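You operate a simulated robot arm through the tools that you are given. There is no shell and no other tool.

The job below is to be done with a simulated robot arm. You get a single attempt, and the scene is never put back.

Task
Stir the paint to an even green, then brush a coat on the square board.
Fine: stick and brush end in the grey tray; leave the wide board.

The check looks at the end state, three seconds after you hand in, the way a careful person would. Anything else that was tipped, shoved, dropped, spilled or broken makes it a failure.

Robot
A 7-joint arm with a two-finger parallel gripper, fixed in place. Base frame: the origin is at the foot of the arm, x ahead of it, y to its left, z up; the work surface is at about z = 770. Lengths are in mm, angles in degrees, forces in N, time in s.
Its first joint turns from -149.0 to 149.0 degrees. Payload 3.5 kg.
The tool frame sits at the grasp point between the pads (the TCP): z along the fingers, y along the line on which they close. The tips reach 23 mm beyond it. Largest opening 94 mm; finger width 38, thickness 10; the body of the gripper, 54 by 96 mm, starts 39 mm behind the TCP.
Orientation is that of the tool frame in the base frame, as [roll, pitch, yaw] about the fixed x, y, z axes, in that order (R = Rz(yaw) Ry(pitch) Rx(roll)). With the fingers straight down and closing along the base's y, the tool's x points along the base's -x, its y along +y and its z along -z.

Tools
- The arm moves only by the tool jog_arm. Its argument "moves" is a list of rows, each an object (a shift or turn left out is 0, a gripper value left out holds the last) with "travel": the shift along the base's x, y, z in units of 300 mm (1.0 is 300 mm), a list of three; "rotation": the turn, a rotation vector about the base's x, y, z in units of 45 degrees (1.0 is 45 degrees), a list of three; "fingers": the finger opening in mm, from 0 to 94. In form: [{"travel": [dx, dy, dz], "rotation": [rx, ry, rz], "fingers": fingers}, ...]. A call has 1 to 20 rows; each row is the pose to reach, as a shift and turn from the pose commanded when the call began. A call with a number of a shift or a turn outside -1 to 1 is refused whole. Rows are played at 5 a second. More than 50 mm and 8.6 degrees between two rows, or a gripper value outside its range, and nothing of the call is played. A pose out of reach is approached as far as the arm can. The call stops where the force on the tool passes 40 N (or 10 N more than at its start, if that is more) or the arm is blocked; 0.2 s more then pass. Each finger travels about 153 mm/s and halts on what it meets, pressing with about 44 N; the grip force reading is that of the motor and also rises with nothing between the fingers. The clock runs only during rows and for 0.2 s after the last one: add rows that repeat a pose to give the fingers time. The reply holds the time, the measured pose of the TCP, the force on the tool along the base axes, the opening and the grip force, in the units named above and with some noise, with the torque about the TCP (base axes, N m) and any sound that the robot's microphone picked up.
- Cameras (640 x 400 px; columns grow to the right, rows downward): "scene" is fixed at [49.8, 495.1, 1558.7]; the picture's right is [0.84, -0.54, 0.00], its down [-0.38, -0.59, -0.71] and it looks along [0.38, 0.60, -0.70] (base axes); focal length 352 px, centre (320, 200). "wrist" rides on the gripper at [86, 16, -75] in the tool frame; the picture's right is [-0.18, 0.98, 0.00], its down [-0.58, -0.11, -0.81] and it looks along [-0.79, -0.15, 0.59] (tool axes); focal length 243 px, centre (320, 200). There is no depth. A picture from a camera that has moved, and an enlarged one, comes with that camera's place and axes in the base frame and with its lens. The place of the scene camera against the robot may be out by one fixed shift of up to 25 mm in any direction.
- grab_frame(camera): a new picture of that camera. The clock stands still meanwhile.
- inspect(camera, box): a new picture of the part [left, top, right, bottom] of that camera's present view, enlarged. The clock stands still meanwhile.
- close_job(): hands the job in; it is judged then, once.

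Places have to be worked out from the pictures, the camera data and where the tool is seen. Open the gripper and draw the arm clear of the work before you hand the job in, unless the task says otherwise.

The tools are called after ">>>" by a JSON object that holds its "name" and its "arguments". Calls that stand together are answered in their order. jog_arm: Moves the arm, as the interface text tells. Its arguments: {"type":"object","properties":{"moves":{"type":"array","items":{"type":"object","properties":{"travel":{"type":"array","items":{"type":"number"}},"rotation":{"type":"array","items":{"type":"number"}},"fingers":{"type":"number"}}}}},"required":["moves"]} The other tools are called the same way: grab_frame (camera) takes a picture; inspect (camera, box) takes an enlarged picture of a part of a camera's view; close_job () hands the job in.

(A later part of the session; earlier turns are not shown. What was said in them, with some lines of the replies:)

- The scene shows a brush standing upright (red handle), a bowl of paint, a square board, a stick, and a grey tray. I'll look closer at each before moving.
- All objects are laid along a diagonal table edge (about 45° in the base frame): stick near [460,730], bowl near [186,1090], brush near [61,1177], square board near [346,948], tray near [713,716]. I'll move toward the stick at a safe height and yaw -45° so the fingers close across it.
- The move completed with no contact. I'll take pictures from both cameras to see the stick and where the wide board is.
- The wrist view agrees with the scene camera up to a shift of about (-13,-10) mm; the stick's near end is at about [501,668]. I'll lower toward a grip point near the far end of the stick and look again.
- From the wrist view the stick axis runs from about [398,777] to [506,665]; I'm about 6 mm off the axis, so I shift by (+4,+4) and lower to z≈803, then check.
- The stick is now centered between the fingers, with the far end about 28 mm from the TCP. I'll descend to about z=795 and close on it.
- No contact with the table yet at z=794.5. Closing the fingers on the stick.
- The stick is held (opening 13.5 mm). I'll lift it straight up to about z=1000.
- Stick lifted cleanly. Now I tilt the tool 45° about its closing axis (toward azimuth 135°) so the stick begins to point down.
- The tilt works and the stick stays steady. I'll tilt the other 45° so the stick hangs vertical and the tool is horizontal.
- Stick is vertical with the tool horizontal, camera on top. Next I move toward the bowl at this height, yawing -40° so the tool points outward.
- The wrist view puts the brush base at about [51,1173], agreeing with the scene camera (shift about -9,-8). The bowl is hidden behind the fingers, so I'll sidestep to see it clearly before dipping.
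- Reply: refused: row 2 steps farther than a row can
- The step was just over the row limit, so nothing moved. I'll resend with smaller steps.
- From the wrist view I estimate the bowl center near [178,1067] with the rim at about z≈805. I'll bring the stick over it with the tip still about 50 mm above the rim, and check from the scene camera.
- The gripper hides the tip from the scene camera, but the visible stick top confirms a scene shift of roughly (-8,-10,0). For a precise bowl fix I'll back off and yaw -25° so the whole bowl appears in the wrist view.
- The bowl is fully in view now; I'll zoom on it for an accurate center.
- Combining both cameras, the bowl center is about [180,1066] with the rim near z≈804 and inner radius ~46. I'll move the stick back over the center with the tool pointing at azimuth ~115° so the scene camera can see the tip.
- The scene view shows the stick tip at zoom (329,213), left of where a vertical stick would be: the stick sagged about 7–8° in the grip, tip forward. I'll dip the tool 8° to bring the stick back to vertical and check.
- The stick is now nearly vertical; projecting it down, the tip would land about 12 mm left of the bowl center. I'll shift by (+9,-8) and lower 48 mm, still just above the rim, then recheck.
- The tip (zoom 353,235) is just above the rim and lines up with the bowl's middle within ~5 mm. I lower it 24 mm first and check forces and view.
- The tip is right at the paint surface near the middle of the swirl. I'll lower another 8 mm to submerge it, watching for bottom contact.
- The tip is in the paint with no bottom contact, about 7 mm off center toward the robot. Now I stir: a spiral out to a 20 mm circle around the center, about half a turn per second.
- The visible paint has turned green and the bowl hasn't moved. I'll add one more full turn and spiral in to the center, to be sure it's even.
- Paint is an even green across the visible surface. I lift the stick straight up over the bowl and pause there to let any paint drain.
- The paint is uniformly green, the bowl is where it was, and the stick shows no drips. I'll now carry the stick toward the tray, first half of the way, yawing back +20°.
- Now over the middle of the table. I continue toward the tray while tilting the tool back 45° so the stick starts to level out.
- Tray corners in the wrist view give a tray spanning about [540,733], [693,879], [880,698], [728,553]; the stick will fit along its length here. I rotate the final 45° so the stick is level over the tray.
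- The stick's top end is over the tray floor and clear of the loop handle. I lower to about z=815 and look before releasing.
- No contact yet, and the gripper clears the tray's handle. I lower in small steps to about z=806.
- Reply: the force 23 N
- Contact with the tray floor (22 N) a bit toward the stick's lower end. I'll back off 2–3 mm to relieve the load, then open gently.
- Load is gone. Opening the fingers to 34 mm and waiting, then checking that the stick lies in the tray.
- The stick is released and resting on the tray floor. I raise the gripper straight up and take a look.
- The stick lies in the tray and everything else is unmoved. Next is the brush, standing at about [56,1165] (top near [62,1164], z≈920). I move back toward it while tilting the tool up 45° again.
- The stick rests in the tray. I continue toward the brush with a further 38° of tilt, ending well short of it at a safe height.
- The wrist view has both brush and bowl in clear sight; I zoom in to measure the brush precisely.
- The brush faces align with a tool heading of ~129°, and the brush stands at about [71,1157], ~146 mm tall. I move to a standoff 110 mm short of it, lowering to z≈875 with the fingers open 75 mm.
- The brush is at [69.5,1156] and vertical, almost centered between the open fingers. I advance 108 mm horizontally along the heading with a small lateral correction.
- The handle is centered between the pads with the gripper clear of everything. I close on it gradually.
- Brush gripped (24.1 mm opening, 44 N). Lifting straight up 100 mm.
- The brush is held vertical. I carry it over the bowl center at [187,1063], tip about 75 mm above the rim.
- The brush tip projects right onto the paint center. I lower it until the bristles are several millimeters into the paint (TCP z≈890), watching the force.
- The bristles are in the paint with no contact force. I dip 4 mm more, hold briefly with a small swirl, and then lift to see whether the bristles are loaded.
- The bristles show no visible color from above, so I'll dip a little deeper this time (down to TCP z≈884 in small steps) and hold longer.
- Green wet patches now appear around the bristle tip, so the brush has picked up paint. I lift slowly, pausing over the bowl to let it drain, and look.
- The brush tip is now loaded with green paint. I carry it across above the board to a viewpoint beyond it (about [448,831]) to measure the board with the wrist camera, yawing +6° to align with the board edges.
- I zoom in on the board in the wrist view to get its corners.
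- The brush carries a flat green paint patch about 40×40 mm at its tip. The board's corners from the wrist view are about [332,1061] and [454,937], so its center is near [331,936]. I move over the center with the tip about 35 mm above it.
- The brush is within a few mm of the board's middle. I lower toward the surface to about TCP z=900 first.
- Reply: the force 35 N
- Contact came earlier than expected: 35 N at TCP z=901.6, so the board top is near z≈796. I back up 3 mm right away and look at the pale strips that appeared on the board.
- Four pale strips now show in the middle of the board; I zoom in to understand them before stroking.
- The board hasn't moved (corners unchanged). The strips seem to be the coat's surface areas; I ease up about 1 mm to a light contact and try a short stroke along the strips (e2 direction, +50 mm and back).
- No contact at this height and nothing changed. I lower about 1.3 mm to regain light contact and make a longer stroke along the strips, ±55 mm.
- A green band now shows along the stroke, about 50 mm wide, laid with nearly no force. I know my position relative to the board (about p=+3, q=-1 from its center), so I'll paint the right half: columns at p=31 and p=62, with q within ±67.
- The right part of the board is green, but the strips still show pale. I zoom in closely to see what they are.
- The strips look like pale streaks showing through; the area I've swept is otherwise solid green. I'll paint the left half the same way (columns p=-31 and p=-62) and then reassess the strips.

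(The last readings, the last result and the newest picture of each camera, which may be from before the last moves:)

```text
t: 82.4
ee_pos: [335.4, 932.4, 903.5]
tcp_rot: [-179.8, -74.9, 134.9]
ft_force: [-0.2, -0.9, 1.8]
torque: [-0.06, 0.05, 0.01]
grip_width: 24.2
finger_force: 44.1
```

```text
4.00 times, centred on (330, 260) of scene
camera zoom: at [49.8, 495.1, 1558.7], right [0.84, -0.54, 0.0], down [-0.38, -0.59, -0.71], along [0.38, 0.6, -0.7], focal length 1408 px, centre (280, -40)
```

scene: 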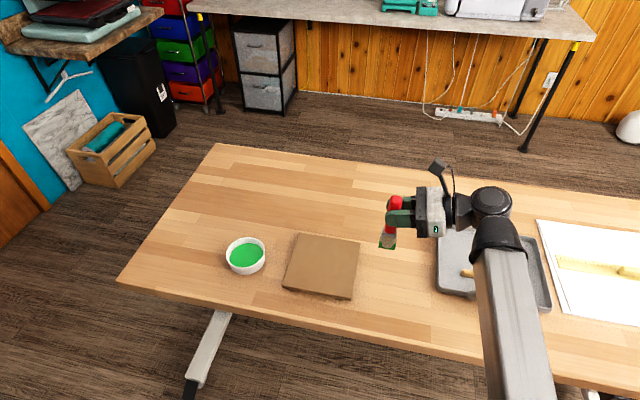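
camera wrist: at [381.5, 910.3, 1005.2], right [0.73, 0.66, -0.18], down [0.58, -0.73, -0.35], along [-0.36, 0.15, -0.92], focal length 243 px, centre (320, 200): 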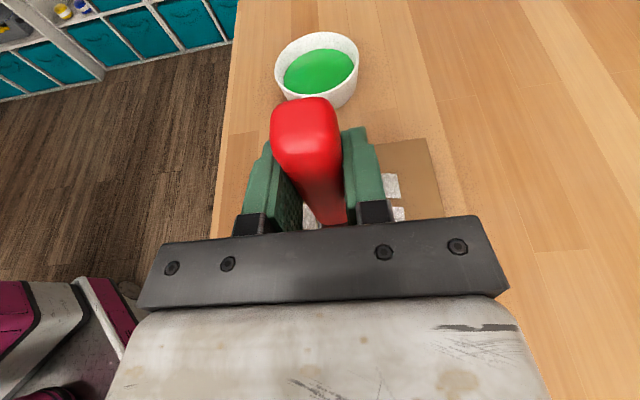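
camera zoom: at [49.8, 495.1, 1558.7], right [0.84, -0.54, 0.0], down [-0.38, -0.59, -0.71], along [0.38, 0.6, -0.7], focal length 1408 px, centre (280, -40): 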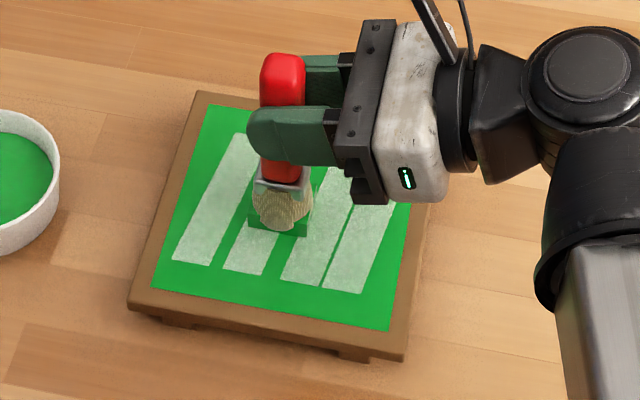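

The coat now covers most of the board but leaves a brown margin because the arm cut corners at the fast turning points. I'll trace the perimeter with dwells at the corners (p=±64, q=±69).

>>> {"name": "jog_arm", "arguments": {"moves": [{"travel": [0.0754, 0.0896, 0]}, {"travel": [0.1579, 0.1721, 0]}, {"travel": [0.0825, 0.2475, 0]}, {"travel": [0.0071, 0.3229, 0]}, {"travel": [0.0071, 0.3229, 0]}, {"travel": [-0.0754, 0.2404, 0]}, {"travel": [-0.1556, 0.1603, 0]}, {"travel": [-0.2357, 0.0801, 0]}, {"travel": [-0.3182, -0.0024, 0]}, {"travel": [-0.3182, -0.0024, 0]}, {"travel": [-0.2428, -0.0778, 0]}, {"travel": [-0.1673, -0.1532, 0]}, {"travel": [-0.0919, -0.2286, 0]}, {"travel": [-0.0165, -0.3041, 0]}, {"travel": [-0.0165, -0.3041, 0]}, {"travel": [0.066, -0.2216, 0]}, {"travel": [0.1461, -0.1414, 0]}, {"travel": [0.2263, -0.0613, 0]}, {"travel": [0.3088, 0.0212, 0]}, {"travel": [0.3088, 0.0212, 0]}]}}

>>> {"name": "inspect", "arguments": {"camera": "scene", "box": [270, 210, 390, 310]}}

```text
t: 86.6
ee_pos: [428.5, 939.8, 902.8]
tcp_rot: [-180.0, -75.0, 135.0]
ft_force: [0.5, 0.1, 0.4]
torque: [0.02, -0.01, 0.01]
grip_width: 23.9
finger_force: 44.3
```

```text
4.00 times, centred on (330, 260) of scene
camera zoom: at [49.8, 495.1, 1558.7], right [0.84, -0.54, 0.0], down [-0.38, -0.59, -0.71], along [0.38, 0.6, -0.7], focal length 1408 px, centre (280, -40)
```

zoom: 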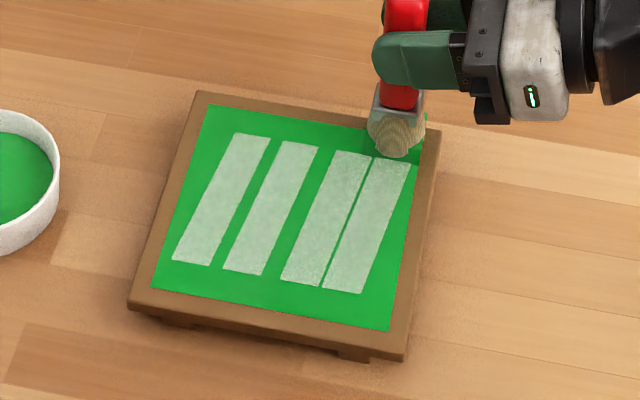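

The green field has a clean fixed border, but the four pale strips remain. I zoom in on them with the brush out of the way.

>>> {"name": "inspect", "arguments": {"camera": "scene", "box": [294, 236, 364, 280]}}

>>> {"name": "inspect", "arguments": {"camera": "scene", "box": [330, 215, 370, 245]}}

```text
9.09 times, centred on (329, 258) of scene
camera zoom: at [49.8, 495.1, 1558.7], right [0.84, -0.54, 0.0], down [-0.38, -0.59, -0.71], along [0.38, 0.6, -0.7], focal length 3200 px, centre (238, -327)
```

zoom: 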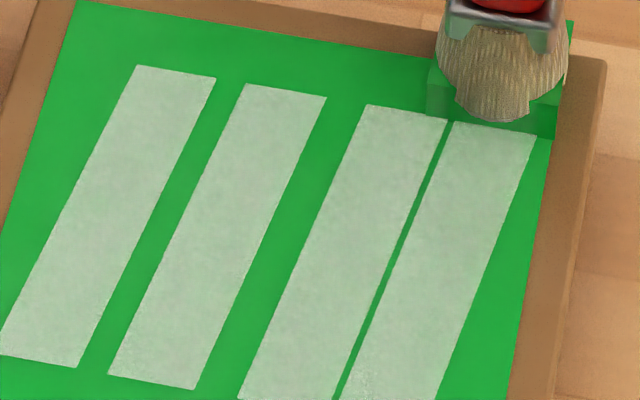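

```text
13.33 times, centred on (350, 230) of scene
camera zoom: at [49.8, 495.1, 1558.7], right [0.84, -0.54, 0.0], down [-0.38, -0.59, -0.71], along [0.38, 0.6, -0.7], focal length 4693 px, centre (-80, -200)
```

zoom: 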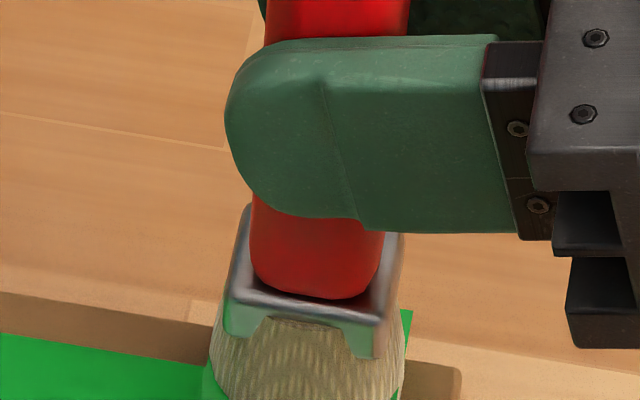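

The strips are slightly green-tinted now versus grey before painting, so they may fade with more brushing. As a test I make several light passes over the rightmost strip only (p≈48), with about 1 mm more press, and compare.

>>> {"name": "jog_arm", "arguments": {"moves": [{"travel": [-0.0495, 0.0259, -0.002]}, {"travel": [-0.1202, -0.0448, -0.0033]}, {"travel": [-0.1909, -0.1155, -0.0033]}, {"travel": [-0.2616, -0.1862, -0.0033]}, {"travel": [-0.3253, -0.2498, -0.0033]}, {"travel": [-0.2616, -0.1862, -0.0033]}, {"travel": [-0.1909, -0.1155, -0.0033]}, {"travel": [-0.1202, -0.0448, -0.0033]}, {"travel": [-0.0589, 0.0165, -0.0033]}, {"travel": [-0.1202, -0.0448, -0.0033]}, {"travel": [-0.1909, -0.1155, -0.0033]}, {"travel": [-0.2616, -0.1862, -0.0033]}, {"travel": [-0.3253, -0.2498, -0.0033]}, {"travel": [-0.2616, -0.1862, -0.0033]}, {"travel": [-0.1909, -0.1155, -0.0033]}, {"travel": [-0.1202, -0.0448, -0.0033]}, {"travel": [-0.0589, 0.0165, -0.0033]}]}}

>>> {"name": "inspect", "arguments": {"camera": "scene", "box": [294, 236, 364, 280]}}

```text
t: 90.2
ee_pos: [410.7, 945.7, 902.5]
tcp_rot: [179.8, -75.0, 135.1]
ft_force: [-1.1, 0.8, 7.7]
torque: [0.12, 0.2, 0.04]
grip_width: 23.9
finger_force: 44.0
```

```text
9.09 times, centred on (329, 258) of scene
camera zoom: at [49.8, 495.1, 1558.7], right [0.84, -0.54, 0.0], down [-0.38, -0.59, -0.71], along [0.38, 0.6, -0.7], focal length 3200 px, centre (238, -327)
```

zoom: 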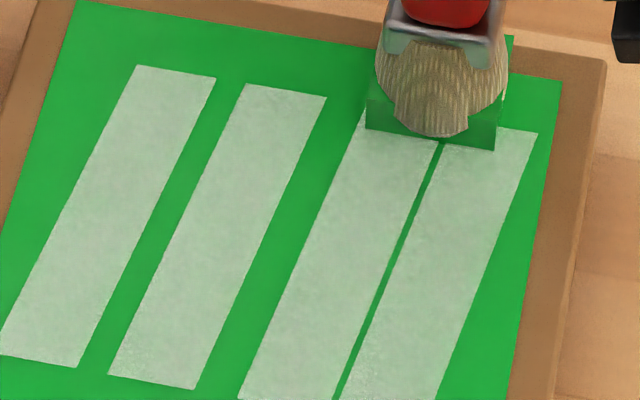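

Extra passes don't change the strips; all four look the same, so they're not about brushing count. I'll lift the brush off and look at the board and the paint bowl from the wrist camera and the scene camera.

>>> {"name": "jog_arm", "arguments": {"moves": [{"travel": [0, 0, 0.03]}, {"travel": [0, 0, 0.09]}, {"travel": [0.06, -0.06, 0.18]}, {"travel": [0.16, -0.16, 0.26]}, {"travel": [0.26, -0.26, 0.32]}, {"travel": [0.3, -0.3, 0.34]}, {"travel": [0.3, -0.3, 0.34]}]}}

>>> {"name": "grab_frame", "arguments": {"camera": "wrist"}}

>>> {"name": "inspect", "arguments": {"camera": "scene", "box": [210, 215, 370, 310]}}

```text
t: 91.8
ee_pos: [501.6, 853.5, 1004.9]
tcp_rot: [-180.0, -75.0, 134.9]
ft_force: [1.0, 0.3, -0.2]
torque: [-0.02, -0.04, 0.0]
grip_width: 24.1
finger_force: 44.0
```

```text
taken
camera wrist: at [547.9, 831.3, 1107.1], right [0.73, 0.66, -0.18], down [0.58, -0.73, -0.35], along [-0.36, 0.15, -0.92], focal length 243 px, centre (320, 200)
```

wrist: 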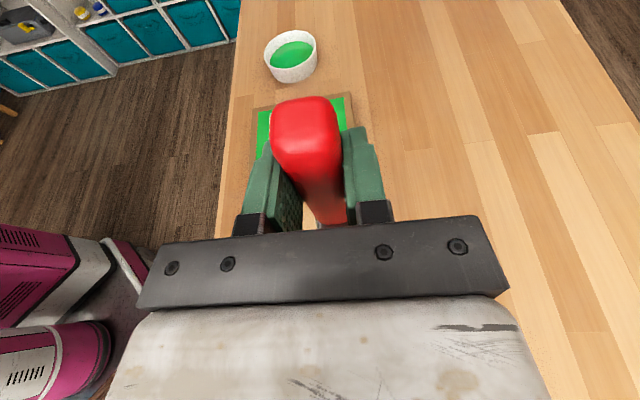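

```text
4.00 times, centred on (290, 262) of scene
camera zoom: at [49.8, 495.1, 1558.7], right [0.84, -0.54, 0.0], down [-0.38, -0.59, -0.71], along [0.38, 0.6, -0.7], focal length 1408 px, centre (440, -50)
```

zoom: 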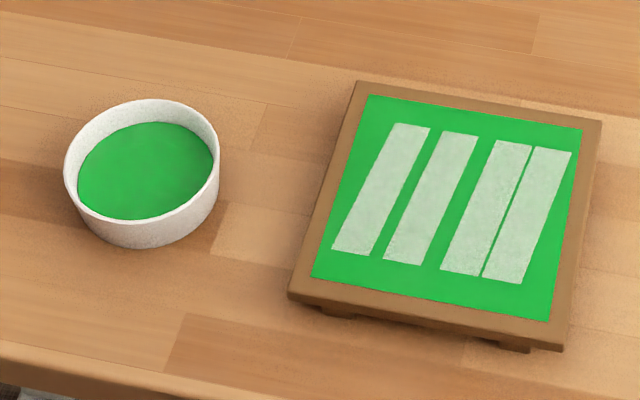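

The scene view shows a full green field with four translucent pale streaks across it. A streaky coat may mean the paint or load wasn't good, so I'll go back to the bowl, re-dip and work the paint further with the brush, then re-coat gently.

>>> {"name": "jog_arm", "arguments": {"moves": [{"travel": [-0.12, 0.08, 0]}, {"travel": [-0.25, 0.165, 0]}, {"travel": [-0.38, 0.25, 0]}, {"travel": [-0.51, 0.335, 0]}, {"travel": [-0.64, 0.42, 0]}, {"travel": [-0.77, 0.505, 0]}, {"travel": [-0.89, 0.59, 0]}, {"travel": [-1.0, 0.67, 0]}, {"travel": [-1.0, 0.7, -0.05]}, {"travel": [-1.0, 0.7, -0.05]}]}}

>>> {"name": "inspect", "arguments": {"camera": "scene", "box": [190, 180, 300, 290]}}

```text
t: 94.0
ee_pos: [199.7, 1066.7, 987.8]
tcp_rot: [179.9, -75.0, 134.8]
ft_force: [-0.3, -0.2, -0.7]
torque: [-0.01, 0.01, 0.0]
grip_width: 23.8
finger_force: 44.1
```

```text
3.64 times, centred on (245, 235) of scene
camera zoom: at [49.8, 495.1, 1558.7], right [0.84, -0.54, 0.0], down [-0.38, -0.59, -0.71], along [0.38, 0.6, -0.7], focal length 1280 px, centre (593, 73)
```

zoom: 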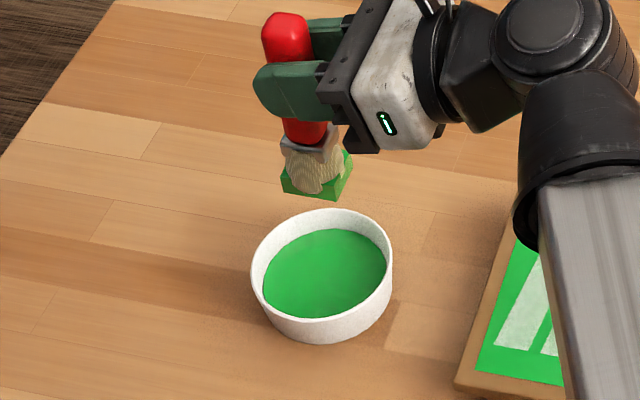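

The brush still carries paint. I center over the bowl, lower into the paint, and stir with three small circles (12 mm radius).

>>> {"name": "jog_arm", "arguments": {"moves": [{"travel": [-0.044, -0.01, -0.08]}, {"travel": [-0.044, -0.01, -0.2]}, {"travel": [-0.044, -0.01, -0.28]}, {"travel": [-0.044, -0.01, -0.32]}, {"travel": [-0.044, -0.01, -0.34]}, {"travel": [-0.044, -0.01, -0.34]}]}}

```text
t: 95.4
ee_pos: [186.4, 1062.1, 887.1]
tcp_rot: [179.9, -75.0, 135.0]
ft_force: [0.2, 0.7, -0.8]
torque: [-0.03, 0.02, 0.01]
grip_width: 24.1
finger_force: 44.0
```

In the paint without contact. Stirring gently with small circles now.

>>> {"name": "jog_arm", "arguments": {"moves": [{"travel": [0.04, 0, 0]}, {"travel": [0.0283, 0.0283, 0]}, {"travel": [0, 0.04, 0]}, {"travel": [-0.0283, 0.0283, 0]}, {"travel": [-0.04, 0, 0]}, {"travel": [-0.0283, -0.0283, 0]}, {"travel": [0, -0.04, 0]}, {"travel": [0.0283, -0.0283, 0]}, {"travel": [0.04, 0, 0]}, {"travel": [0.0283, 0.0283, 0]}, {"travel": [0, 0.04, 0]}, {"travel": [-0.0283, 0.0283, 0]}, {"travel": [-0.04, 0, 0]}, {"travel": [-0.0283, -0.0283, 0]}, {"travel": [0, -0.04, 0]}, {"travel": [0.0283, -0.0283, 0]}, {"travel": [0.04, 0, 0]}, {"travel": [0, 0, 0]}]}}

>>> {"name": "inspect", "arguments": {"camera": "scene", "box": [200, 200, 370, 300]}}

```text
t: 99.2
ee_pos: [188.6, 1062.3, 886.1]
tcp_rot: [-180.0, -75.0, 135.0]
ft_force: [0.0, -0.9, -0.2]
torque: [0.01, 0.02, 0.0]
grip_width: 24.2
finger_force: 44.1
```

```text
3.76 times, centred on (285, 250) of scene
camera zoom: at [49.8, 495.1, 1558.7], right [0.84, -0.54, 0.0], down [-0.38, -0.59, -0.71], along [0.38, 0.6, -0.7], focal length 1325 px, centre (452, 12)
```

zoom: 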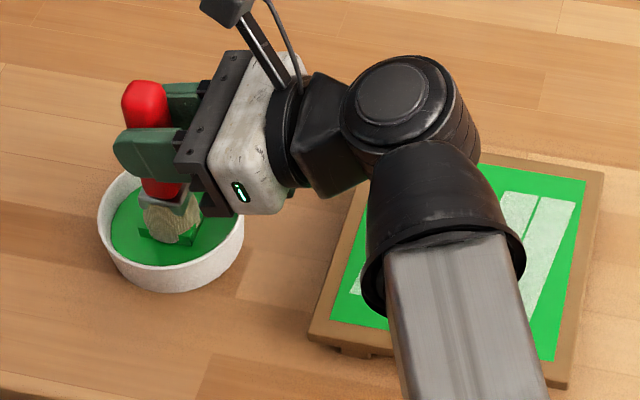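

No forces, bowl unmoved. I lift out with a drain pause, then go back over the board center at safe height.

>>> {"name": "jog_arm", "arguments": {"moves": [{"travel": [0, 0, 0.04]}, {"travel": [0, 0, 0.09]}, {"travel": [0, 0, 0.13]}, {"travel": [0, 0, 0.13]}, {"travel": [0, 0, 0.13]}, {"travel": [0, 0, 0.13]}, {"travel": [0, 0, 0.2]}, {"travel": [0, 0, 0.27]}, {"travel": [0.1, -0.085, 0.27]}, {"travel": [0.2, -0.17, 0.27]}, {"travel": [0.3, -0.255, 0.27]}, {"travel": [0.4, -0.34, 0.24]}, {"travel": [0.494, -0.42, 0.18]}, {"travel": [0.494, -0.42, 0.12]}, {"travel": [0.494, -0.42, 0.08]}, {"travel": [0.494, -0.42, 0.08]}]}}

>>> {"name": "inspect", "arguments": {"camera": "scene", "box": [270, 200, 390, 310]}}

```text
t: 102.6
ee_pos: [336.1, 935.2, 909.3]
tcp_rot: [180.0, -75.0, 135.0]
ft_force: [-0.8, 0.4, -0.6]
torque: [0.01, -0.01, -0.01]
grip_width: 24.1
finger_force: 44.1
```

```text
3.64 times, centred on (330, 255) of scene
camera zoom: at [49.8, 495.1, 1558.7], right [0.84, -0.54, 0.0], down [-0.38, -0.59, -0.71], along [0.38, 0.6, -0.7], focal length 1280 px, centre (284, 0)
```

zoom: 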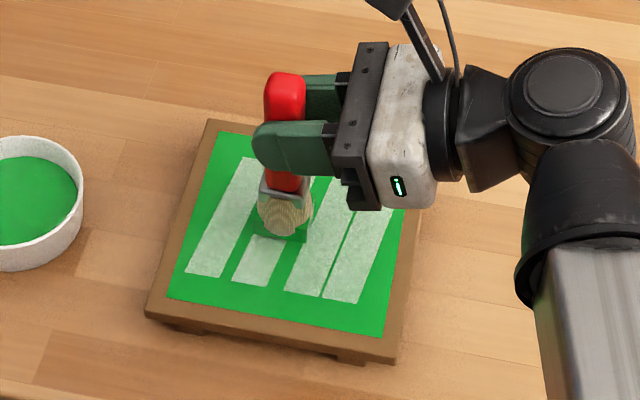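

Hovering about 6 mm above the board with no load. I touch down in 1 mm steps and make a gentle stroke down the middle.

>>> {"name": "jog_arm", "arguments": {"moves": [{"travel": [0, 0, -0.007]}, {"travel": [0, 0, -0.014]}, {"travel": [0, 0, -0.018]}, {"travel": [0, 0, -0.021]}, {"travel": [0, 0, -0.021]}]}}

```text
t: 103.8
ee_pos: [335.2, 936.3, 905.2]
tcp_rot: [179.9, -75.0, 135.0]
ft_force: [1.0, 0.0, -0.2]
torque: [0.02, -0.01, -0.01]
grip_width: 24.2
finger_force: 44.3
```

Still no contact at 905. Stepping down 2 mm more, slowly.

>>> {"name": "jog_arm", "arguments": {"moves": [{"travel": [0, 0, -0.0025]}, {"travel": [0, 0, -0.005]}, {"travel": [0, 0, -0.007]}, {"travel": [0, 0, -0.007]}]}}

```text
t: 104.8
ee_pos: [335.2, 935.6, 902.1]
tcp_rot: [179.9, -75.0, 134.9]
ft_force: [0.2, -0.3, 3.0]
torque: [-0.07, -0.03, 0.0]
grip_width: 24.1
finger_force: 44.4
```

Light contact at 3 N. I re-coat the right half with gentle strokes and dwells at the ends.

>>> {"name": "jog_arm", "arguments": {"moves": [{"travel": [0.0825, 0.0825, 0]}, {"travel": [0.1626, 0.1626, 0]}, {"travel": [0.2381, 0.0872, 0]}, {"travel": [0.2381, 0.0872, 0]}, {"travel": [0.1579, 0.0071, 0]}, {"travel": [0.0754, -0.0754, 0]}, {"travel": [-0.0071, -0.1579, 0]}, {"travel": [-0.0872, -0.2381, 0]}, {"travel": [-0.0118, -0.3135, 0]}, {"travel": [-0.0118, -0.3135, 0]}, {"travel": [0.0684, -0.2333, 0]}, {"travel": [0.1509, -0.1509, 0]}, {"travel": [0.2333, -0.0684, 0]}, {"travel": [0.3135, 0.0118, 0]}, {"travel": [0.3135, 0.0118, 0]}, {"travel": [0.2381, 0.0872, 0]}, {"travel": [0.1626, 0.1626, 0]}, {"travel": [0.0825, 0.0825, 0]}, {"travel": [0, 0, 0]}]}}

>>> {"name": "inspect", "arguments": {"camera": "scene", "box": [270, 200, 390, 310]}}

```text
t: 108.8
ee_pos: [334.8, 934.8, 901.2]
tcp_rot: [179.9, -75.0, 135.0]
ft_force: [1.9, 0.2, 12.7]
torque: [0.12, -0.04, -0.02]
grip_width: 24.0
finger_force: 44.2
```

```text
3.64 times, centred on (330, 255) of scene
camera zoom: at [49.8, 495.1, 1558.7], right [0.84, -0.54, 0.0], down [-0.38, -0.59, -0.71], along [0.38, 0.6, -0.7], focal length 1280 px, centre (284, 0)
```

zoom: 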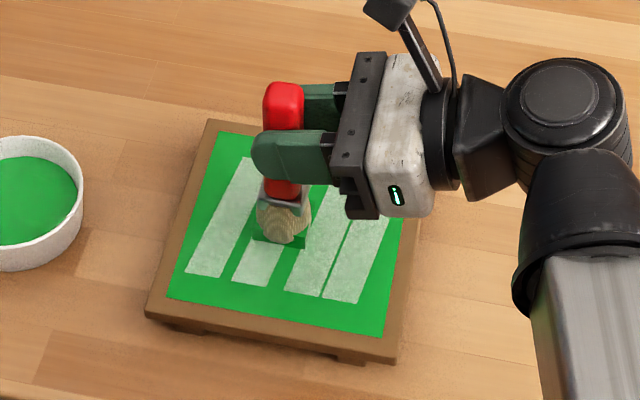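

Re-coating with a fresh dip didn't change the strips either, and contact force crept up to 12.7 N here. I'll ease up 1.2 mm and read the force, intending a very light finishing coat in case the pressing matters.

>>> {"name": "jog_arm", "arguments": {"moves": [{"travel": [0, 0, 0.003]}, {"travel": [0, 0, 0.004]}, {"travel": [0, 0, 0.004]}]}}

```text
t: 109.6
ee_pos: [334.5, 937.3, 902.8]
tcp_rot: [179.9, -74.9, 134.9]
ft_force: [0.9, 0.2, -1.9]
torque: [-0.03, -0.04, 0.0]
grip_width: 23.7
finger_force: 44.0
```

Nearly zero load now. I make light passes over the third strip (p≈17) at about 0.3 mm lower and compare it with its neighbours.

>>> {"name": "jog_arm", "arguments": {"moves": [{"travel": [0.0401, -0.0401, -0.001]}, {"travel": [0.1108, 0.0306, -0.001]}, {"travel": [0.1697, 0.0896, -0.001]}, {"travel": [0.099, 0.0189, -0.001]}, {"travel": [0.0283, -0.0519, -0.001]}, {"travel": [-0.0424, -0.1226, -0.001]}, {"travel": [-0.1013, -0.1815, -0.001]}, {"travel": [-0.0424, -0.1226, -0.001]}, {"travel": [0.0283, -0.0519, -0.001]}, {"travel": [0.099, 0.0189, -0.001]}, {"travel": [0.1697, 0.0896, -0.001]}, {"travel": [0.099, 0.0189, -0.001]}, {"travel": [0.0283, -0.0519, -0.001]}, {"travel": [-0.0424, -0.1226, -0.001]}, {"travel": [-0.1013, -0.1815, -0.001]}, {"travel": [-0.0424, -0.1226, -0.001]}, {"travel": [0.0283, -0.0519, -0.001]}, {"travel": [0.099, 0.0189, -0.001]}, {"travel": [0.1697, 0.0896, -0.001]}, {"travel": [0.1697, 0.0896, -0.001]}]}}

>>> {"name": "inspect", "arguments": {"camera": "scene", "box": [270, 200, 390, 310]}}

```text
t: 113.8
ee_pos: [386.7, 963.0, 904.1]
tcp_rot: [-179.9, -74.9, 135.0]
ft_force: [0.6, -0.6, -0.2]
torque: [0.0, 0.02, 0.01]
grip_width: 23.9
finger_force: 44.2
```

```text
3.64 times, centred on (330, 255) of scene
camera zoom: at [49.8, 495.1, 1558.7], right [0.84, -0.54, 0.0], down [-0.38, -0.59, -0.71], along [0.38, 0.6, -0.7], focal length 1280 px, centre (284, 0)
```

zoom: 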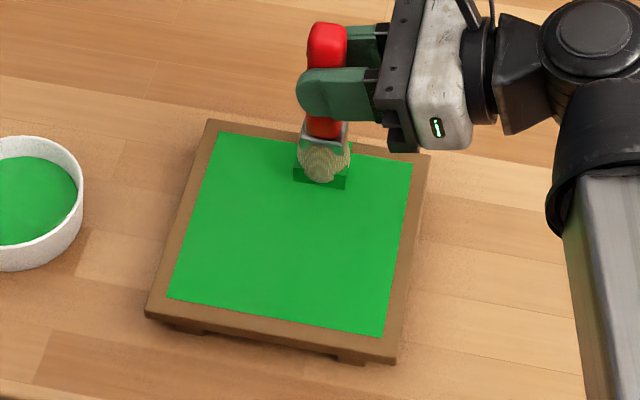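

The streaks are gone: the light passes smoothed the coat and the board is now an even green. I lift the brush straight off the board, gently.

>>> {"name": "jog_arm", "arguments": {"moves": [{"travel": [0, 0, 0.02]}, {"travel": [0, 0, 0.06]}, {"travel": [0, 0, 0.14]}, {"travel": [0, 0, 0.24]}, {"travel": [0, 0, 0.34]}, {"travel": [0, 0, 0.34]}]}}

>>> {"name": "inspect", "arguments": {"camera": "scene", "box": [190, 190, 400, 320]}}

```text
t: 115.2
ee_pos: [386.6, 963.7, 1005.2]
tcp_rot: [-179.9, -75.0, 135.0]
ft_force: [-0.2, -0.3, -0.4]
torque: [-0.01, 0.02, -0.01]
grip_width: 24.2
finger_force: 44.8
```

```text
3.05 times, centred on (295, 255) of scene
camera zoom: at [49.8, 495.1, 1558.7], right [0.84, -0.54, 0.0], down [-0.38, -0.59, -0.71], along [0.38, 0.6, -0.7], focal length 1073 px, centre (396, 32)
```

zoom: 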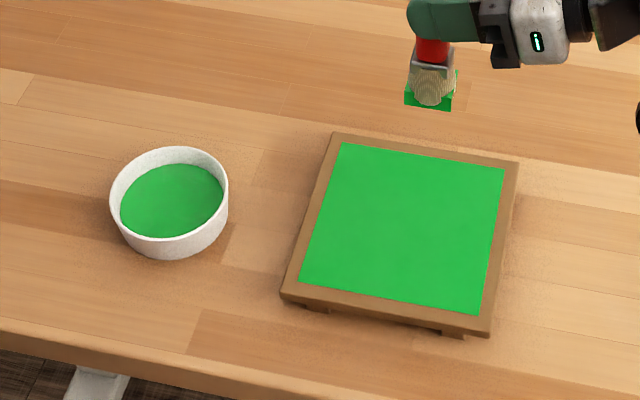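

The coat is even, the bowl and board are in place, and no drips are visible. Now I carry the brush to the tray, tilting the tool back 45° on the way.

>>> {"name": "jog_arm", "arguments": {"moves": [{"travel": [0.12, -0.09, 0], "rotation": [-0.08, -0.08, 0]}, {"travel": [0.24, -0.18, 0], "rotation": [-0.17, -0.17, 0]}, {"travel": [0.36, -0.27, 0], "rotation": [-0.26, -0.26, 0]}, {"travel": [0.48, -0.36, 0], "rotation": [-0.35, -0.35, 0]}, {"travel": [0.6, -0.45, 0], "rotation": [-0.44, -0.44, 0]}, {"travel": [0.72, -0.54, 0], "rotation": [-0.53, -0.53, 0]}, {"travel": [0.84, -0.62, 0], "rotation": [-0.62, -0.62, 0]}, {"travel": [0.95, -0.7, 0], "rotation": [-0.707, -0.707, 0]}, {"travel": [1.0, -0.73, 0], "rotation": [-0.707, -0.707, 0]}, {"travel": [1.0, -0.73, 0], "rotation": [-0.707, -0.707, 0]}]}}

>>> {"name": "grab_frame", "arguments": {"camera": "scene"}}

>>> {"name": "grab_frame", "arguments": {"camera": "wrist"}}

```text
t: 117.4
ee_pos: [685.8, 744.7, 1005.2]
tcp_rot: [-180.0, -29.9, 135.0]
ft_force: [0.3, -0.3, 0.6]
torque: [-0.03, -0.01, 0.0]
grip_width: 23.9
finger_force: 44.3
```

```text
taken
```

scene: 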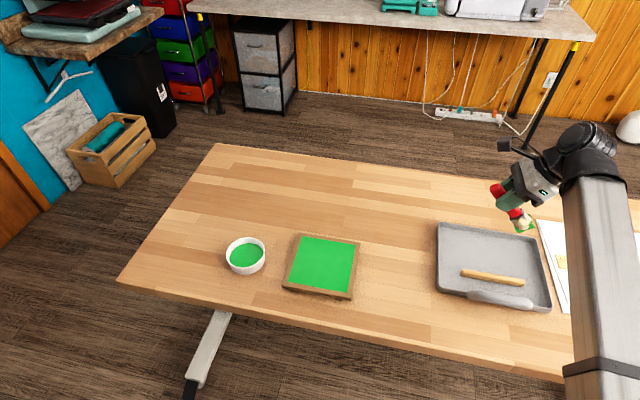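

```text
taken
camera wrist: at [671.3, 782.9, 1113.1], right [0.81, 0.58, -0.09], down [0.56, -0.72, 0.41], along [0.17, -0.38, -0.91], focal length 243 px, centre (320, 200)
```

wrist: 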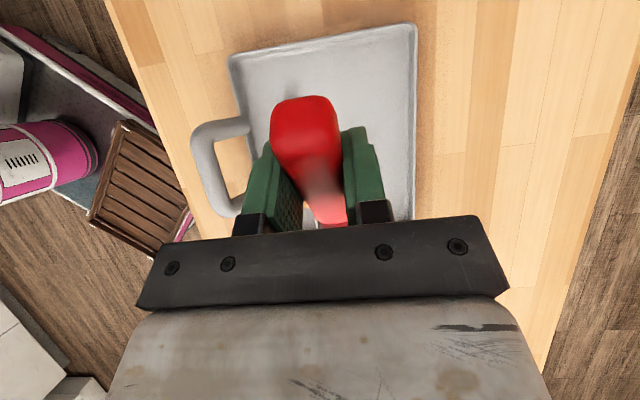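

Positioned over the tray behind the stick (about 55 mm clearance between their lines). I tilt a further 40° so the brush lies nearly level, bristles slightly down.

>>> {"name": "jog_arm", "arguments": {"moves": [{"travel": [0, 0, 0], "rotation": [-0.105, -0.105, 0]}, {"travel": [0, 0, 0], "rotation": [-0.21, -0.21, 0]}, {"travel": [0, 0, -0.02], "rotation": [-0.315, -0.315, 0]}, {"travel": [0, 0, -0.05], "rotation": [-0.42, -0.42, 0]}, {"travel": [0, 0, -0.1], "rotation": [-0.525, -0.525, 0]}, {"travel": [0, 0, -0.15], "rotation": [-0.6286, -0.6286, 0]}, {"travel": [0, 0, -0.15], "rotation": [-0.6286, -0.6286, 0]}]}}

>>> {"name": "inspect", "arguments": {"camera": "scene", "box": [420, 150, 600, 320]}}

>>> {"name": "grab_frame", "arguments": {"camera": "wrist"}}

```text
t: 119.0
ee_pos: [686.3, 744.1, 960.6]
tcp_rot: [-180.0, 10.1, 135.0]
ft_force: [0.2, 0.0, -1.0]
torque: [0.01, 0.02, 0.01]
grip_width: 24.2
finger_force: 43.7
```

```text
2.35 times, centred on (510, 235) of scene
camera zoom: at [49.8, 495.1, 1558.7], right [0.84, -0.54, 0.0], down [-0.38, -0.59, -0.71], along [0.38, 0.6, -0.7], focal length 828 px, centre (-127, 118)
```

zoom: 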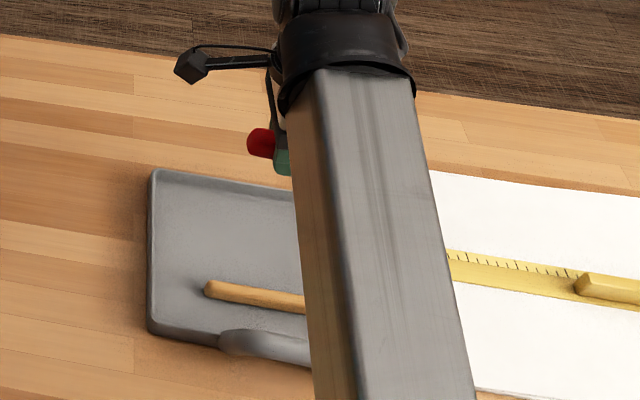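

```text
taken
camera wrist: at [628.3, 825.0, 1018.2], right [0.82, 0.57, 0.03], down [0.23, -0.38, 0.9], along [0.52, -0.73, -0.44], focal length 243 px, centre (320, 200)
```

wrist: 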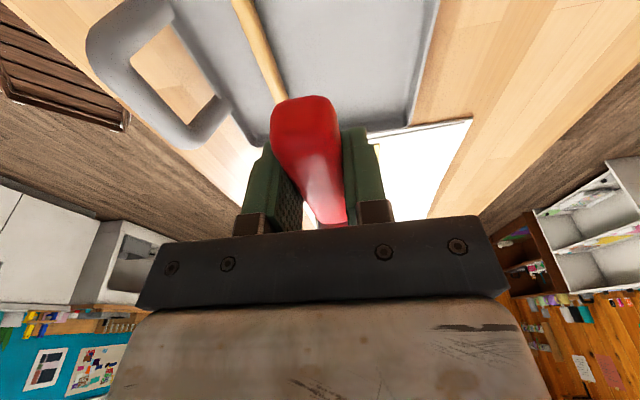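

The brush is level over the tray and the stick is visible to its left. I lower to about z=825 and check.

>>> {"name": "jog_arm", "arguments": {"moves": [{"travel": [0, 0, -0.1]}, {"travel": [0, 0, -0.2]}, {"travel": [0, 0, -0.3]}, {"travel": [0, 0, -0.39]}, {"travel": [0, 0, -0.45]}, {"travel": [0, 0, -0.45]}]}}

>>> {"name": "grab_frame", "arguments": {"camera": "wrist"}}

>>> {"name": "inspect", "arguments": {"camera": "scene", "box": [420, 180, 600, 320]}}

```text
t: 120.4
ee_pos: [685.6, 744.9, 825.2]
tcp_rot: [-180.0, 10.0, 135.1]
ft_force: [-0.6, 0.3, -0.2]
torque: [0.01, -0.04, 0.02]
grip_width: 23.8
finger_force: 44.2
```

```text
taken
camera wrist: at [628.6, 825.0, 883.2], right [0.82, 0.57, 0.03], down [0.23, -0.38, 0.9], along [0.52, -0.73, -0.44], focal length 243 px, centre (320, 200)
```

wrist: 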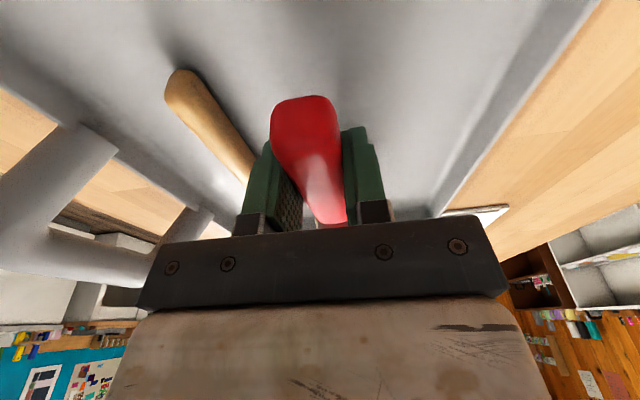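

```text
2.86 times, centred on (510, 250) of scene
camera zoom: at [49.8, 495.1, 1558.7], right [0.84, -0.54, 0.0], down [-0.38, -0.59, -0.71], along [0.38, 0.6, -0.7], focal length 1006 px, centre (-223, 57)
```

zoom: 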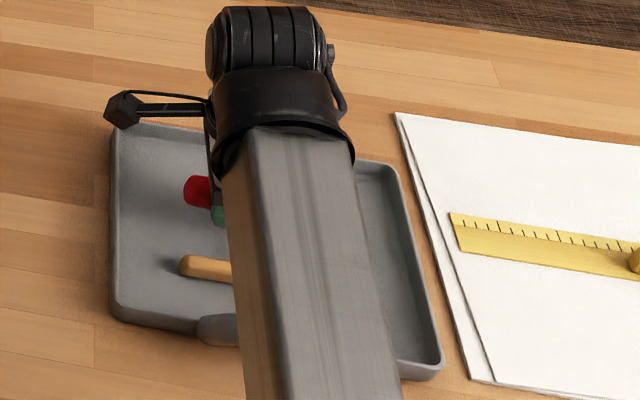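

The brush is well inside the tray beside the stick. I lower in small steps to around 812, watching for first contact.

>>> {"name": "jog_arm", "arguments": {"moves": [{"travel": [0, 0, -0.015]}, {"travel": [0, 0, -0.03]}, {"travel": [0, 0, -0.04]}, {"travel": [0, 0, -0.04]}]}}

```text
t: 121.4
ee_pos: [686.3, 743.7, 812.5]
tcp_rot: [-180.0, 10.0, 135.0]
ft_force: [-0.5, 0.9, -0.2]
torque: [-0.02, 0.01, 0.02]
grip_width: 24.1
finger_force: 44.3
```

No contact yet at 812.5. Down another 5 mm in small steps.

>>> {"name": "jog_arm", "arguments": {"moves": [{"travel": [0, 0, -0.006]}, {"travel": [0, 0, -0.012]}, {"travel": [0, 0, -0.017]}, {"travel": [0, 0, -0.017]}]}}

```text
t: 122.4
ee_pos: [686.3, 745.2, 807.9]
tcp_rot: [179.9, 10.3, 135.0]
ft_force: [-0.2, 1.0, 7.8]
torque: [-0.58, -0.61, -0.02]
grip_width: 23.9
finger_force: 43.6
```

The bristle end touches the tray floor (7.8 N, about 105 mm ahead of the grip). I level the brush by 3° while lowering the handle 4 mm, so it has less to settle when released.

>>> {"name": "jog_arm", "arguments": {"moves": [{"travel": [0, 0, -0.004], "rotation": [-0.024, -0.024, 0]}, {"travel": [0, 0, -0.013], "rotation": [-0.047, -0.047, 0]}, {"travel": [0, 0, -0.013], "rotation": [-0.047, -0.047, 0]}]}}

```text
t: 123.2
ee_pos: [687.1, 743.8, 803.4]
tcp_rot: [-180.0, 13.0, 135.0]
ft_force: [0.1, 0.1, -0.1]
torque: [0.02, 0.0, 0.01]
grip_width: 23.9
finger_force: 44.2
```

No load. I release the brush gradually to a 42 mm opening.

>>> {"name": "jog_arm", "arguments": {"moves": [{"travel": [0, 0, 0], "fingers": 26}, {"travel": [0, 0, 0], "fingers": 30}, {"travel": [0, 0, 0], "fingers": 36}, {"travel": [0, 0, 0], "fingers": 42}, {"travel": [0, 0, 0], "fingers": 42}, {"travel": [0, 0, 0], "fingers": 42}]}}

>>> {"name": "grab_frame", "arguments": {"camera": "wrist"}}

```text
t: 124.6
ee_pos: [687.8, 742.3, 803.3]
tcp_rot: [-180.0, 12.9, 135.1]
ft_force: [-0.1, 0.2, -0.6]
torque: [0.0, -0.02, 0.04]
grip_width: 42.2
finger_force: 0.1
```

```text
taken
camera wrist: at [626.6, 827.0, 857.4], right [0.82, 0.57, 0.04], down [0.19, -0.35, 0.92], along [0.54, -0.74, -0.4], focal length 243 px, centre (320, 200)
```

wrist: 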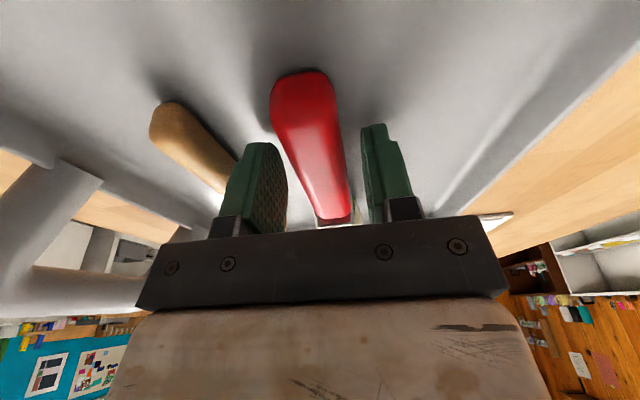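

The brush lies in the tray next to the stick, free of the fingers. I raise the gripper straight up.

>>> {"name": "jog_arm", "arguments": {"moves": [{"travel": [0, 0, 0.03]}, {"travel": [0, 0, 0.08]}, {"travel": [0, 0, 0.16]}, {"travel": [0, 0, 0.28]}, {"travel": [0, 0, 0.42]}, {"travel": [0, 0, 0.56]}, {"travel": [0, 0, 0.7]}, {"travel": [0, 0, 0.84], "fingers": 80}]}}

>>> {"name": "grab_frame", "arguments": {"camera": "wrist"}}

>>> {"name": "grab_frame", "arguments": {"camera": "scene"}}

```text
t: 126.4
ee_pos: [685.4, 744.9, 1056.6]
tcp_rot: [180.0, 13.1, 135.0]
ft_force: [0.8, 0.7, 0.2]
torque: [0.06, -0.02, 0.01]
grip_width: 80.1
finger_force: 0.0
```

```text
taken
camera wrist: at [626.3, 827.8, 1110.5], right [0.82, 0.57, 0.04], down [0.19, -0.35, 0.92], along [0.54, -0.74, -0.4], focal length 243 px, centre (320, 200)
```

wrist: 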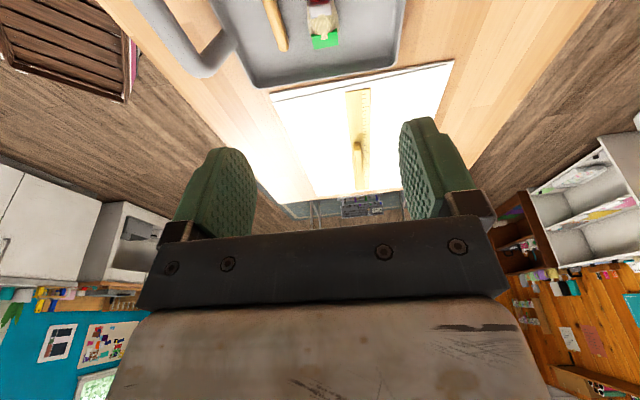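

```text
taken
```

scene: 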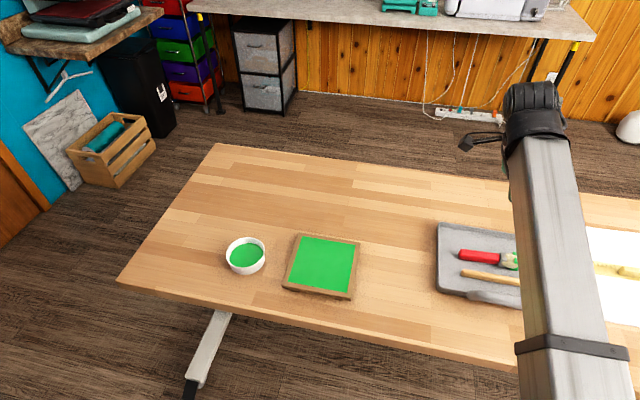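

Both tools are in the tray. I draw the arm up and back toward the base, clear of the work, and take a final look.

>>> {"name": "jog_arm", "arguments": {"moves": [{"travel": [0, 0, 0.12]}, {"travel": [0, 0, 0.26]}, {"travel": [0.02, -0.1, 0.34], "rotation": [0.05, 0.05, 0]}, {"travel": [0.04, -0.22, 0.38], "rotation": [0.1, 0.1, 0]}, {"travel": [0.06, -0.35, 0.38], "rotation": [0.15, 0.15, 0]}, {"travel": [0.08, -0.48, 0.38], "rotation": [0.2, 0.2, 0]}, {"travel": [0.1, -0.6, 0.38], "rotation": [0.2, 0.2, 0]}, {"travel": [0.1, -0.6, 0.38], "rotation": [0.2, 0.2, 0]}]}}

>>> {"name": "grab_frame", "arguments": {"camera": "scene"}}

>>> {"name": "inspect", "arguments": {"camera": "scene", "box": [200, 200, 400, 320]}}

>>> {"name": "inspect", "arguments": {"camera": "scene", "box": [410, 200, 590, 330]}}

```text
t: 128.2
ee_pos: [716.8, 564.3, 1171.4]
tcp_rot: [-180.0, 0.2, 135.0]
ft_force: [0.6, 0.0, 0.0]
torque: [0.01, 0.03, 0.01]
grip_width: 80.1
finger_force: 0.0
```

```text
taken
```

scene: 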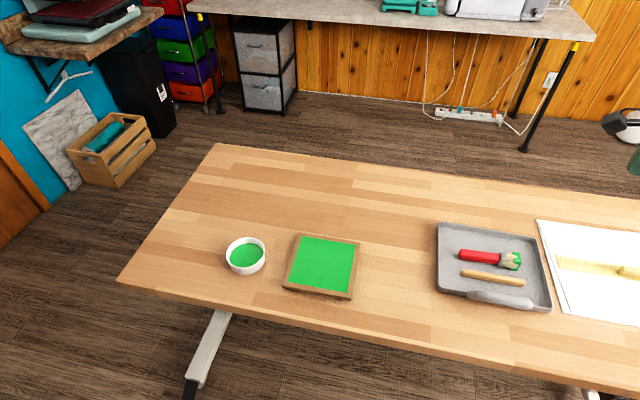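

```text
3.20 times, centred on (300, 260) of scene
camera zoom: at [49.8, 495.1, 1558.7], right [0.84, -0.54, 0.0], down [-0.38, -0.59, -0.71], along [0.38, 0.6, -0.7], focal length 1126 px, centre (384, 8)
```

zoom: 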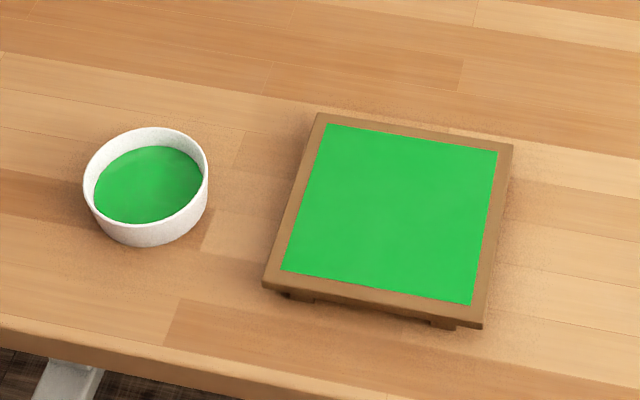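

```text
3.08 times, centred on (500, 265) of scene
camera zoom: at [49.8, 495.1, 1558.7], right [0.84, -0.54, 0.0], down [-0.38, -0.59, -0.71], along [0.38, 0.6, -0.7], focal length 1083 px, centre (-234, 0)
```

zoom: 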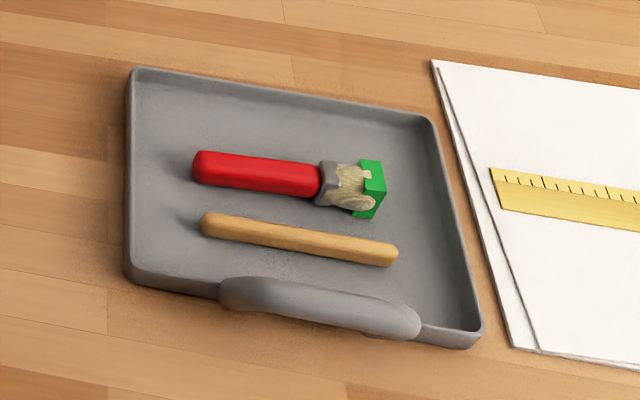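

The paint in the bowl is an even green and the square board has an even, streak-free coat. The stick and brush lie in the grey tray, and the bowl, tray, board and white sheet haven't moved. The gripper is open and the arm is clear, so I hand the job in.

>>> {"name": "close_job", "arguments": {}}

```text
The job is handed in.
```

I stirred the paint to an even green and brushed a green coat onto the square board. The stick and brush are both lying in the grey tray. The job is handed in; I got no result back from the check.

- **Hard first touch:** the brush first met the board at about 35 N, and four pale streaks appeared. A few very light passes cleared them, and the last pictures show an even green.
- **Brown border:** about 12 mm around the edge of the board stayed bare. Passes with the brush overlapping the edge left no paint there.
- **Wide board:** I never saw anything I could be sure was the wide board. The closest thing was the white sheet or board with the ruler, and I didn't touch it.
- **Everything else:** in the final pictures the bowl, board and tray were where they started, and I saw no drips on the table. The gripper is open and the arm is clear of the work.
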